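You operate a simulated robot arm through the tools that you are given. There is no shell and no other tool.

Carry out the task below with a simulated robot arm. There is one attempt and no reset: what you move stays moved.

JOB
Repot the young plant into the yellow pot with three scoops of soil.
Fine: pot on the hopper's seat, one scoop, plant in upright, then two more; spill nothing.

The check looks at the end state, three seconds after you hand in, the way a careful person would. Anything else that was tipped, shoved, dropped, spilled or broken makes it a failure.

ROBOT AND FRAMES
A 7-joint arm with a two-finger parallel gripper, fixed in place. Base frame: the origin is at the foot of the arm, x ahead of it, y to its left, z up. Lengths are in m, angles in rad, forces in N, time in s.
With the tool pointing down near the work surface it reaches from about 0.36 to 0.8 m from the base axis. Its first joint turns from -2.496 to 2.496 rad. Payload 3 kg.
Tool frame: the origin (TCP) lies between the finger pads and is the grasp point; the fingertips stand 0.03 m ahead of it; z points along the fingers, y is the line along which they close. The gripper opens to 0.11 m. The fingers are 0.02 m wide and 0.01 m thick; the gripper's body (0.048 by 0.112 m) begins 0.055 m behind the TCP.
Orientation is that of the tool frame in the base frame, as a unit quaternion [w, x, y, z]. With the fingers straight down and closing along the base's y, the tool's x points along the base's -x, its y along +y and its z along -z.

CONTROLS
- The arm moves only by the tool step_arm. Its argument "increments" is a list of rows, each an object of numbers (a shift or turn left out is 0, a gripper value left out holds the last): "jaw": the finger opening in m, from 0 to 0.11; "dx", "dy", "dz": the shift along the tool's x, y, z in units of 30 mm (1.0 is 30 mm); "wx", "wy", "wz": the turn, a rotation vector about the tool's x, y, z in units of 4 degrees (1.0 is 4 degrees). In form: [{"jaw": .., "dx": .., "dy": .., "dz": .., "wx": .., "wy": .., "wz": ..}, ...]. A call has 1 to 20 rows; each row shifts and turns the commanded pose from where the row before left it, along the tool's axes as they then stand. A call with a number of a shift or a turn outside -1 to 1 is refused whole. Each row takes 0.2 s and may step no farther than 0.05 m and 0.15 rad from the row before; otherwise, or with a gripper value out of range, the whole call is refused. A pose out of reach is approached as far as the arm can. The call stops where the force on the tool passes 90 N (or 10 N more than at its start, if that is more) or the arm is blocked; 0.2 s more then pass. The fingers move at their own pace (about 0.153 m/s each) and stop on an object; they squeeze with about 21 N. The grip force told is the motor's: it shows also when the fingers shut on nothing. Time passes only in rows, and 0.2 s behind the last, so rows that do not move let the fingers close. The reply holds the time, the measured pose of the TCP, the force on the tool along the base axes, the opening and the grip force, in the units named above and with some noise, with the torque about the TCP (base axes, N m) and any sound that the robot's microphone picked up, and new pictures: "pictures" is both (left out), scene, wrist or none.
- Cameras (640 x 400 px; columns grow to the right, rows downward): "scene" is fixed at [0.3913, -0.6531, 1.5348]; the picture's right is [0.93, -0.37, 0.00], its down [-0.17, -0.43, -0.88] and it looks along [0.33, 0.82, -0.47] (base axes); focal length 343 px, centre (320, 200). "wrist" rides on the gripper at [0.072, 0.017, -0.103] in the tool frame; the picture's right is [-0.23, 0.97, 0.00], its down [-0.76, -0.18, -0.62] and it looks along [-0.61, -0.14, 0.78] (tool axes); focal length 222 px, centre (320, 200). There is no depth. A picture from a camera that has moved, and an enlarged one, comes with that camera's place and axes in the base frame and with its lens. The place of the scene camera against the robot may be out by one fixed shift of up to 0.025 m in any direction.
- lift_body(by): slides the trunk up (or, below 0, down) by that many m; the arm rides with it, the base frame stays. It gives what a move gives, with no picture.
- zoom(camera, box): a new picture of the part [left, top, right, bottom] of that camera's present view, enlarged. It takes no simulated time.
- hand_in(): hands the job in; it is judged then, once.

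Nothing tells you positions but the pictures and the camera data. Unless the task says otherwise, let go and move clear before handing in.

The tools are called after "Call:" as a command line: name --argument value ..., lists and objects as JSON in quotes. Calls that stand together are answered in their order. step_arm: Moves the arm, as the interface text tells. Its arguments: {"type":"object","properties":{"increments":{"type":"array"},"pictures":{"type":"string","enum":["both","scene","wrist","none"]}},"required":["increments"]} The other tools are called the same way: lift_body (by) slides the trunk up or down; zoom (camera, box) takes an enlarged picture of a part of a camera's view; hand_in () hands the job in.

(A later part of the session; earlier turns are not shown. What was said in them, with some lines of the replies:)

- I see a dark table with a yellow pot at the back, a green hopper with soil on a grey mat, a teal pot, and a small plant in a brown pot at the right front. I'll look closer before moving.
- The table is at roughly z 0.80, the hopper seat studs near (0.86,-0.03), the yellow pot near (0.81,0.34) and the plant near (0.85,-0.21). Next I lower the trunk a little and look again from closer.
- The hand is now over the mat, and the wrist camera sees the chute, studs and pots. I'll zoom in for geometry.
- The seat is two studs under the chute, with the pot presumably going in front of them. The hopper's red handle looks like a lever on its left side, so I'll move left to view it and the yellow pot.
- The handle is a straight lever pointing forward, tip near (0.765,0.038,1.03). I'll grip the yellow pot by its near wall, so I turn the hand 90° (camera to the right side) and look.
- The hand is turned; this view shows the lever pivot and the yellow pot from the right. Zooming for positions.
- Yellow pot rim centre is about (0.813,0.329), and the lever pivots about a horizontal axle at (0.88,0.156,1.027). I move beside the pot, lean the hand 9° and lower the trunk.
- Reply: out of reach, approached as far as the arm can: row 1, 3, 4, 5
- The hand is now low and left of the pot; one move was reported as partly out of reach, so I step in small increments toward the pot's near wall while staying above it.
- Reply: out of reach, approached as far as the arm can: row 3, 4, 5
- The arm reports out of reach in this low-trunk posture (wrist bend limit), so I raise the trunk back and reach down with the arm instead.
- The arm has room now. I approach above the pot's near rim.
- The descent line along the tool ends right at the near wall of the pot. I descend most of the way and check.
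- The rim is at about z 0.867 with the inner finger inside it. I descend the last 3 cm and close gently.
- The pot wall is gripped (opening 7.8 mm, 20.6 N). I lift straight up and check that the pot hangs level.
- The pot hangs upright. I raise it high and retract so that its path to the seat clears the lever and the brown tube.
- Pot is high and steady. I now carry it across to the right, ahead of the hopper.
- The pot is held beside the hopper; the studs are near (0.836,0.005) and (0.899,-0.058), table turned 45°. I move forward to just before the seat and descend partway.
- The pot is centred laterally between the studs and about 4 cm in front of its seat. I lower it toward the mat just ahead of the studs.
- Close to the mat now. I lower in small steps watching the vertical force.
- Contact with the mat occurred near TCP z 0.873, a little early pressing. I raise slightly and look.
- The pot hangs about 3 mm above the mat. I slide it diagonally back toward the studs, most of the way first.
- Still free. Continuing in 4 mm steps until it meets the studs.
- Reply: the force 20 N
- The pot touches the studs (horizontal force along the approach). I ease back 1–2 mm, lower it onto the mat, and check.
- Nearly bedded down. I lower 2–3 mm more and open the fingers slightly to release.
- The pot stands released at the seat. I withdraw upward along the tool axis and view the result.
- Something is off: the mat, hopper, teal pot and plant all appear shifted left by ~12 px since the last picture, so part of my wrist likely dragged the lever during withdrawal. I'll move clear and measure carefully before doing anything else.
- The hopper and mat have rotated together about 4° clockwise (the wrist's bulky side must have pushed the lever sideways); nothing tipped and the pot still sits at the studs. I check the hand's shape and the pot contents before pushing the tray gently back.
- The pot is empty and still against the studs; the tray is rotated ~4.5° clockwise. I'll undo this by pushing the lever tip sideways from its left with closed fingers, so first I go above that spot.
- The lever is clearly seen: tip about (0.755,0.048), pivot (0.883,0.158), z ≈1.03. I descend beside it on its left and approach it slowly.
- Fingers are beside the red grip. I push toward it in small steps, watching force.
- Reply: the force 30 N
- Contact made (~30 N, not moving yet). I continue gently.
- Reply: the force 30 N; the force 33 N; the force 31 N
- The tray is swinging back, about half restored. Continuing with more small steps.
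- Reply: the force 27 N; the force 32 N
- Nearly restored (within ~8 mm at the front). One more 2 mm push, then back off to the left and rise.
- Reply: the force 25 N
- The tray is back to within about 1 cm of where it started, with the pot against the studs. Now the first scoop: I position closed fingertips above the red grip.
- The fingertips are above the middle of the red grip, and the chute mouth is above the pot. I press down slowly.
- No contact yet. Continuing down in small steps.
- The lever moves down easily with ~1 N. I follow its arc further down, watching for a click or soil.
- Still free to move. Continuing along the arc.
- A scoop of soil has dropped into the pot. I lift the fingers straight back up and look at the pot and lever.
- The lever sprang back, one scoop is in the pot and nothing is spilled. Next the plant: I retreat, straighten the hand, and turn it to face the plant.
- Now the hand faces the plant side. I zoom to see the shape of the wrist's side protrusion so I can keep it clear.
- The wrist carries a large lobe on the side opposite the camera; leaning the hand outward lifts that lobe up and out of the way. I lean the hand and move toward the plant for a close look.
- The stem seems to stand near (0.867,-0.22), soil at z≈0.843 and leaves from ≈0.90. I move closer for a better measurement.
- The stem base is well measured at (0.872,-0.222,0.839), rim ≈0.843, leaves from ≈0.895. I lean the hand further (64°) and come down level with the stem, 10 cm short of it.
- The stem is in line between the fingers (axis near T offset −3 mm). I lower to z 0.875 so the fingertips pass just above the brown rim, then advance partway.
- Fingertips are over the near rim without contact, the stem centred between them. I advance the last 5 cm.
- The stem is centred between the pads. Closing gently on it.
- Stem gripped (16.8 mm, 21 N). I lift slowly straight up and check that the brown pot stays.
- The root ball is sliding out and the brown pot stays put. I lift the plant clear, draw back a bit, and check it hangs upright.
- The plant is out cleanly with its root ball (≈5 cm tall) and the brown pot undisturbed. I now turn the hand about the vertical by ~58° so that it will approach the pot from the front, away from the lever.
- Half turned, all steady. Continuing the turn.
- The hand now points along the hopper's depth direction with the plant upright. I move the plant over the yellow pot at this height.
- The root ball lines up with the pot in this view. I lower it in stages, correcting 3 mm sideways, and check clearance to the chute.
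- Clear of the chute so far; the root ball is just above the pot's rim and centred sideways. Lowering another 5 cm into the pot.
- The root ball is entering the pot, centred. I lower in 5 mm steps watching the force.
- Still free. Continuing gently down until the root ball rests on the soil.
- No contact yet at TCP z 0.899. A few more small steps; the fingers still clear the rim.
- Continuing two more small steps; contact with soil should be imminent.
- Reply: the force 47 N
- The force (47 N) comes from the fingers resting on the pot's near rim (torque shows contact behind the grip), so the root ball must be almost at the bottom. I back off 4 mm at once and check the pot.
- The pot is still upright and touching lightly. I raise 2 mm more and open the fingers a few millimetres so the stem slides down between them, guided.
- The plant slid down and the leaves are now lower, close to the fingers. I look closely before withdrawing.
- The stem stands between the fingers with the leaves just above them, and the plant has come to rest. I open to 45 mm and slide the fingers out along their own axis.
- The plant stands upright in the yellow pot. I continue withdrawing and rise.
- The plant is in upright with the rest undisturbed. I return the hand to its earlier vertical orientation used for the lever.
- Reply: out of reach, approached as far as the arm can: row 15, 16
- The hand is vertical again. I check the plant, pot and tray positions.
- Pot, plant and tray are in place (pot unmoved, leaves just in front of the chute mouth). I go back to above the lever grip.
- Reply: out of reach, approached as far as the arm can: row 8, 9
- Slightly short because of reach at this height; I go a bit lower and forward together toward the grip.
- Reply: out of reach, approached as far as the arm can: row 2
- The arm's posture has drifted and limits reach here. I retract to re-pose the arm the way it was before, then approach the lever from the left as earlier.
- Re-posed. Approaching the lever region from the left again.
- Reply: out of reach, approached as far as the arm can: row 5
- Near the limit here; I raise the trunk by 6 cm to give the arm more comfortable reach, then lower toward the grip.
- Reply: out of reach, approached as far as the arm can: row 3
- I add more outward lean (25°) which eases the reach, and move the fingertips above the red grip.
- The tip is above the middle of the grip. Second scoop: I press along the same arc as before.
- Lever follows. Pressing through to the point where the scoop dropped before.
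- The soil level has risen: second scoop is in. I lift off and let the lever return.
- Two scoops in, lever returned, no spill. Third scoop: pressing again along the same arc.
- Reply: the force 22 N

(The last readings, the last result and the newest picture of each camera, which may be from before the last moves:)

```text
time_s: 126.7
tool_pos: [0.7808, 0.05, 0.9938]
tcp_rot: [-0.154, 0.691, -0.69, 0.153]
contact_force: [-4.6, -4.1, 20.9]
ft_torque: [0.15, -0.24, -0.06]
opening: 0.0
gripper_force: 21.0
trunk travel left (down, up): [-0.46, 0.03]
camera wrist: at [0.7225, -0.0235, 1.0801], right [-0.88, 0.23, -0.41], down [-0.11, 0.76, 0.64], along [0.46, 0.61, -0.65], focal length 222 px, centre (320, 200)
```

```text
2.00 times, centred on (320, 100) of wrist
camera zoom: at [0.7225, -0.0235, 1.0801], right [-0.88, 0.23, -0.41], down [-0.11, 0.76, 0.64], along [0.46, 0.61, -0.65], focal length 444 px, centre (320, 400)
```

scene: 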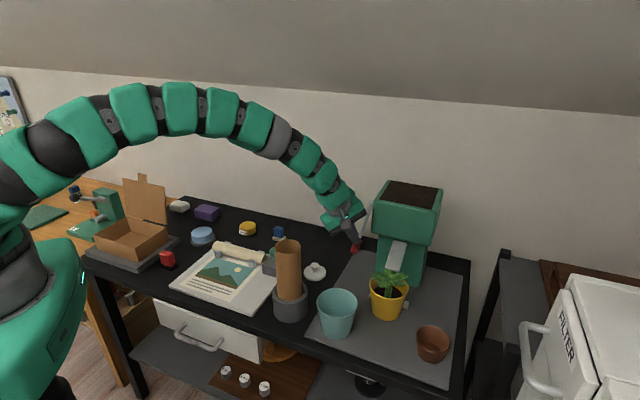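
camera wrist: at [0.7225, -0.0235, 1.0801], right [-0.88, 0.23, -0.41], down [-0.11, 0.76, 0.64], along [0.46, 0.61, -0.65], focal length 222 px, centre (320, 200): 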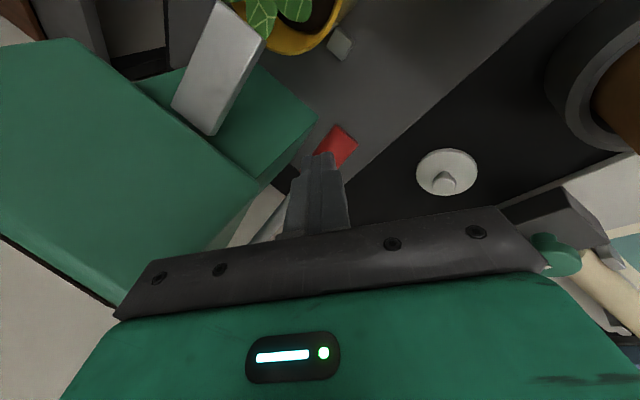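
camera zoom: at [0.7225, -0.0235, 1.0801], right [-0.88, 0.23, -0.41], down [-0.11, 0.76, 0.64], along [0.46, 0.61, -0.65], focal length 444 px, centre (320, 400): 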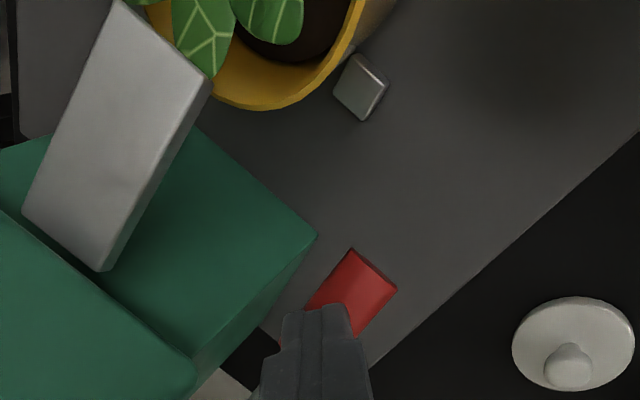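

The soil rose again: third scoop is in, with no spill visible. I lift off along the same path and withdraw up and away.

Call:
step_arm --increments '[{"dx": 0.09, "dy": -0.075, "dz": -0.37}, {"dx": 0.09, "dy": -0.1, "dz": -0.5}, {"dx": 0.09, "dy": -0.2, "dz": -0.7}, {"dx": 0.1, "dy": -0.3, "dz": -0.7}, {"dy": -0.3, "dz": -0.7}, {"dy": -0.3, "dz": -0.7}, {"dy": 0.5, "dz": -0.7}, {"dy": 0.9, "dz": -0.3}, {"dy": 0.9, "dz": -0.3}, {"dy": 0.9, "dz": -0.3}, {"dy": 0.9, "dz": -0.3}, {}]'

Call:
zoom --camera "scene" --box '[340, 240, 440, 340]'

Call:
zoom --camera "scene" --box '[300, 160, 480, 272]'

Call:
zoom --camera "scene" --box '[300, 270, 480, 382]'

Call:
zoom --camera "wrist" --box '[100, 0, 500, 240]'

```text
time_s: 129.3
tool_pos: [0.6332, 0.039, 1.1066]
tcp_rot: [-0.153, 0.691, -0.69, 0.151]
contact_force: [0.0, 0.2, 0.6]
ft_torque: [-0.01, -0.01, 0.02]
opening: 0.0002
gripper_force: 21.0
trunk travel left (down, up): [-0.46, 0.03]
camera wrist: at [0.5751, -0.0349, 1.1944], right [-0.88, 0.23, -0.41], down [-0.1, 0.76, 0.64], along [0.46, 0.61, -0.65], focal length 222 px, centre (320, 200)
```

scene: 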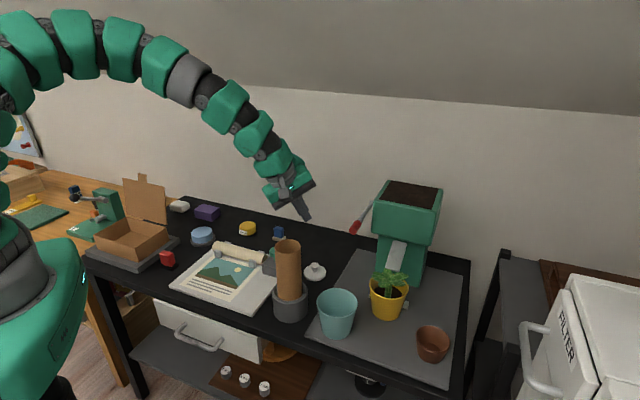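
wrist: 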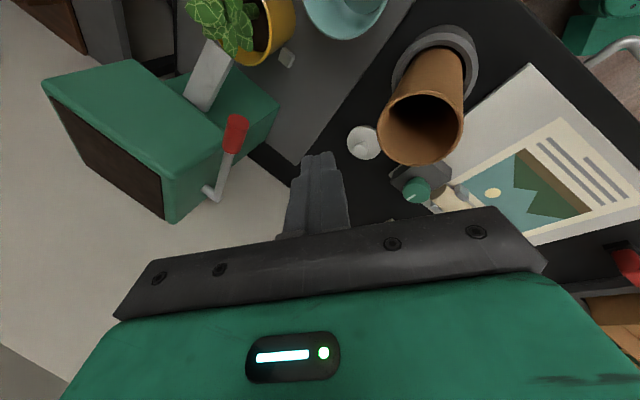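

```text
4.00 times, centred on (390, 290) of scene
camera zoom: at [0.3913, -0.6531, 1.5348], right [0.93, -0.37, 0.0], down [-0.17, -0.43, -0.88], along [0.33, 0.82, -0.47], focal length 1374 px, centre (40, -160)
```

zoom: 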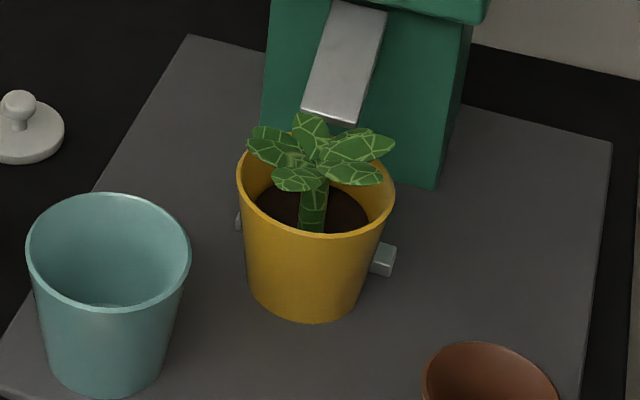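

```text
3.56 times, centred on (390, 216) of scene
camera zoom: at [0.3913, -0.6531, 1.5348], right [0.93, -0.37, 0.0], down [-0.17, -0.43, -0.88], along [0.33, 0.82, -0.47], focal length 1221 px, centre (71, 143)
```

zoom: 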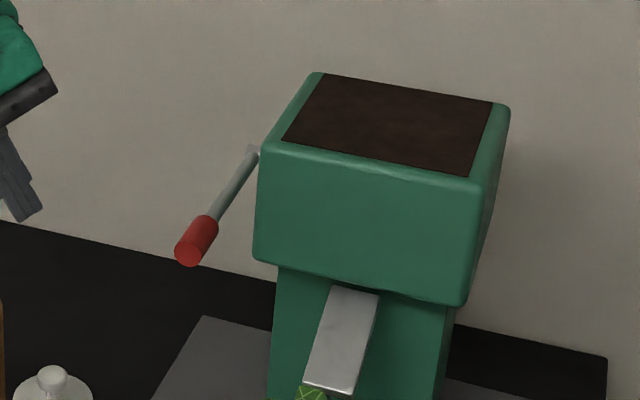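

```text
3.56 times, centred on (390, 326) of scene
camera zoom: at [0.3913, -0.6531, 1.5348], right [0.93, -0.37, 0.0], down [-0.17, -0.43, -0.88], along [0.33, 0.82, -0.47], focal length 1221 px, centre (71, -248)
```

zoom: 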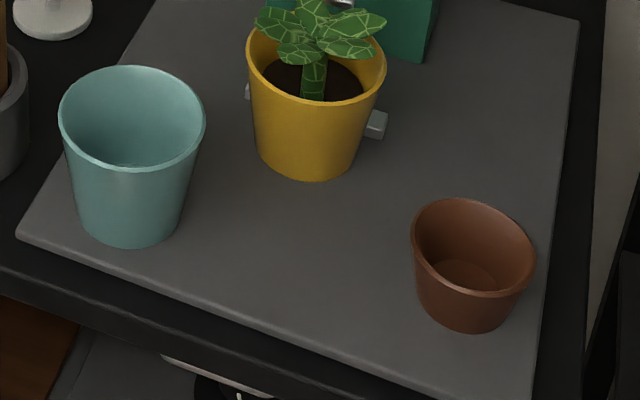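

```text
1.60 times, centred on (300, 120) of wrist
camera zoom: at [0.5751, -0.0349, 1.1944], right [-0.88, 0.23, -0.41], down [-0.1, 0.76, 0.64], along [0.46, 0.61, -0.65], focal length 355 px, centre (352, 328)
```

zoom: 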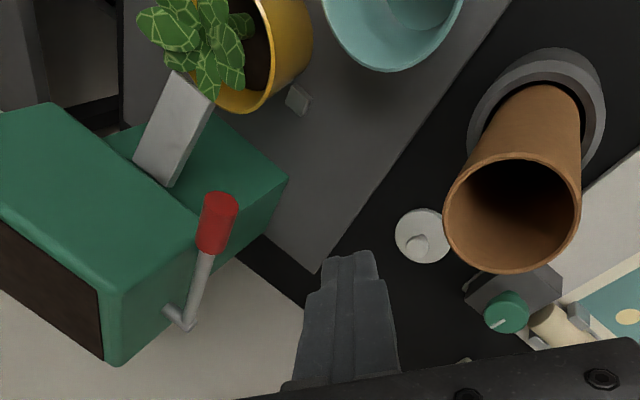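

Everything looks right: the plant upright in the yellow pot at the hopper's seat with three scoops, lever back up, no spill, other items in place. I raise the hand a little further clear before handing in.

Call:
step_arm --increments '[{"dz": -0.8, "dy": -0.3}, {"dz": -0.8, "dy": -0.3}, {}, {}]'

```text
time_s: 130.3
tool_pos: [0.6305, 0.0407, 1.159]
tcp_rot: [-0.153, 0.691, -0.69, 0.152]
contact_force: [-0.3, 0.7, 0.1]
ft_torque: [-0.01, 0.0, -0.05]
opening: 0.0
gripper_force: 21.0
trunk travel left (down, up): [-0.46, 0.03]
camera wrist: at [0.5735, -0.0339, 1.246], right [-0.88, 0.23, -0.41], down [-0.1, 0.76, 0.64], along [0.46, 0.61, -0.65], focal length 222 px, centre (320, 200)
```

scene: 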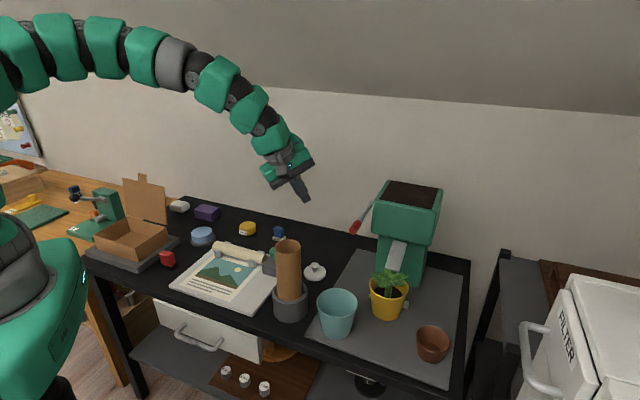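
wrist: 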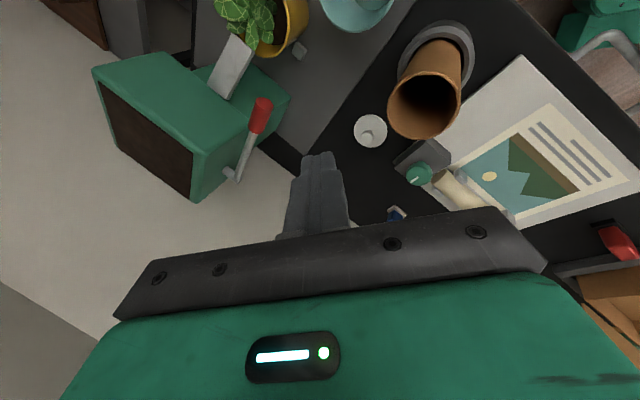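

The hand is clear, and the pot, plant, lever and surroundings are still. Handing in.

Call:
hand_in

```text
The job is handed in.
```

The young plant is upright in the yellow pot on the hopper's seat. One scoop of soil went in first, then the plant, then two more. I saw no spilled soil, and the hand is clear.

**Tray shifted:** While I was backing away from the pot, the hopper tray swung about 4° clockwise, most likely because the wrist caught the lever. The teal pot and the plant in its brown pot moved with it, by about 2–4 cm at the front. I pushed the tray back by the lever, before adding any soil, to within roughly 1 cm of where it started. Nothing tipped or fell, but the tray, the teal pot and the brown pot are not exactly where they began.

**Plant placement:** The fingers pressed on the pot's near rim (up to about 47 N) as I lowered the plant, so I eased off and let the stem slide down the last centimetre between them. The pot stayed upright.

The check gave no result, only confirmation that the job was handed in.
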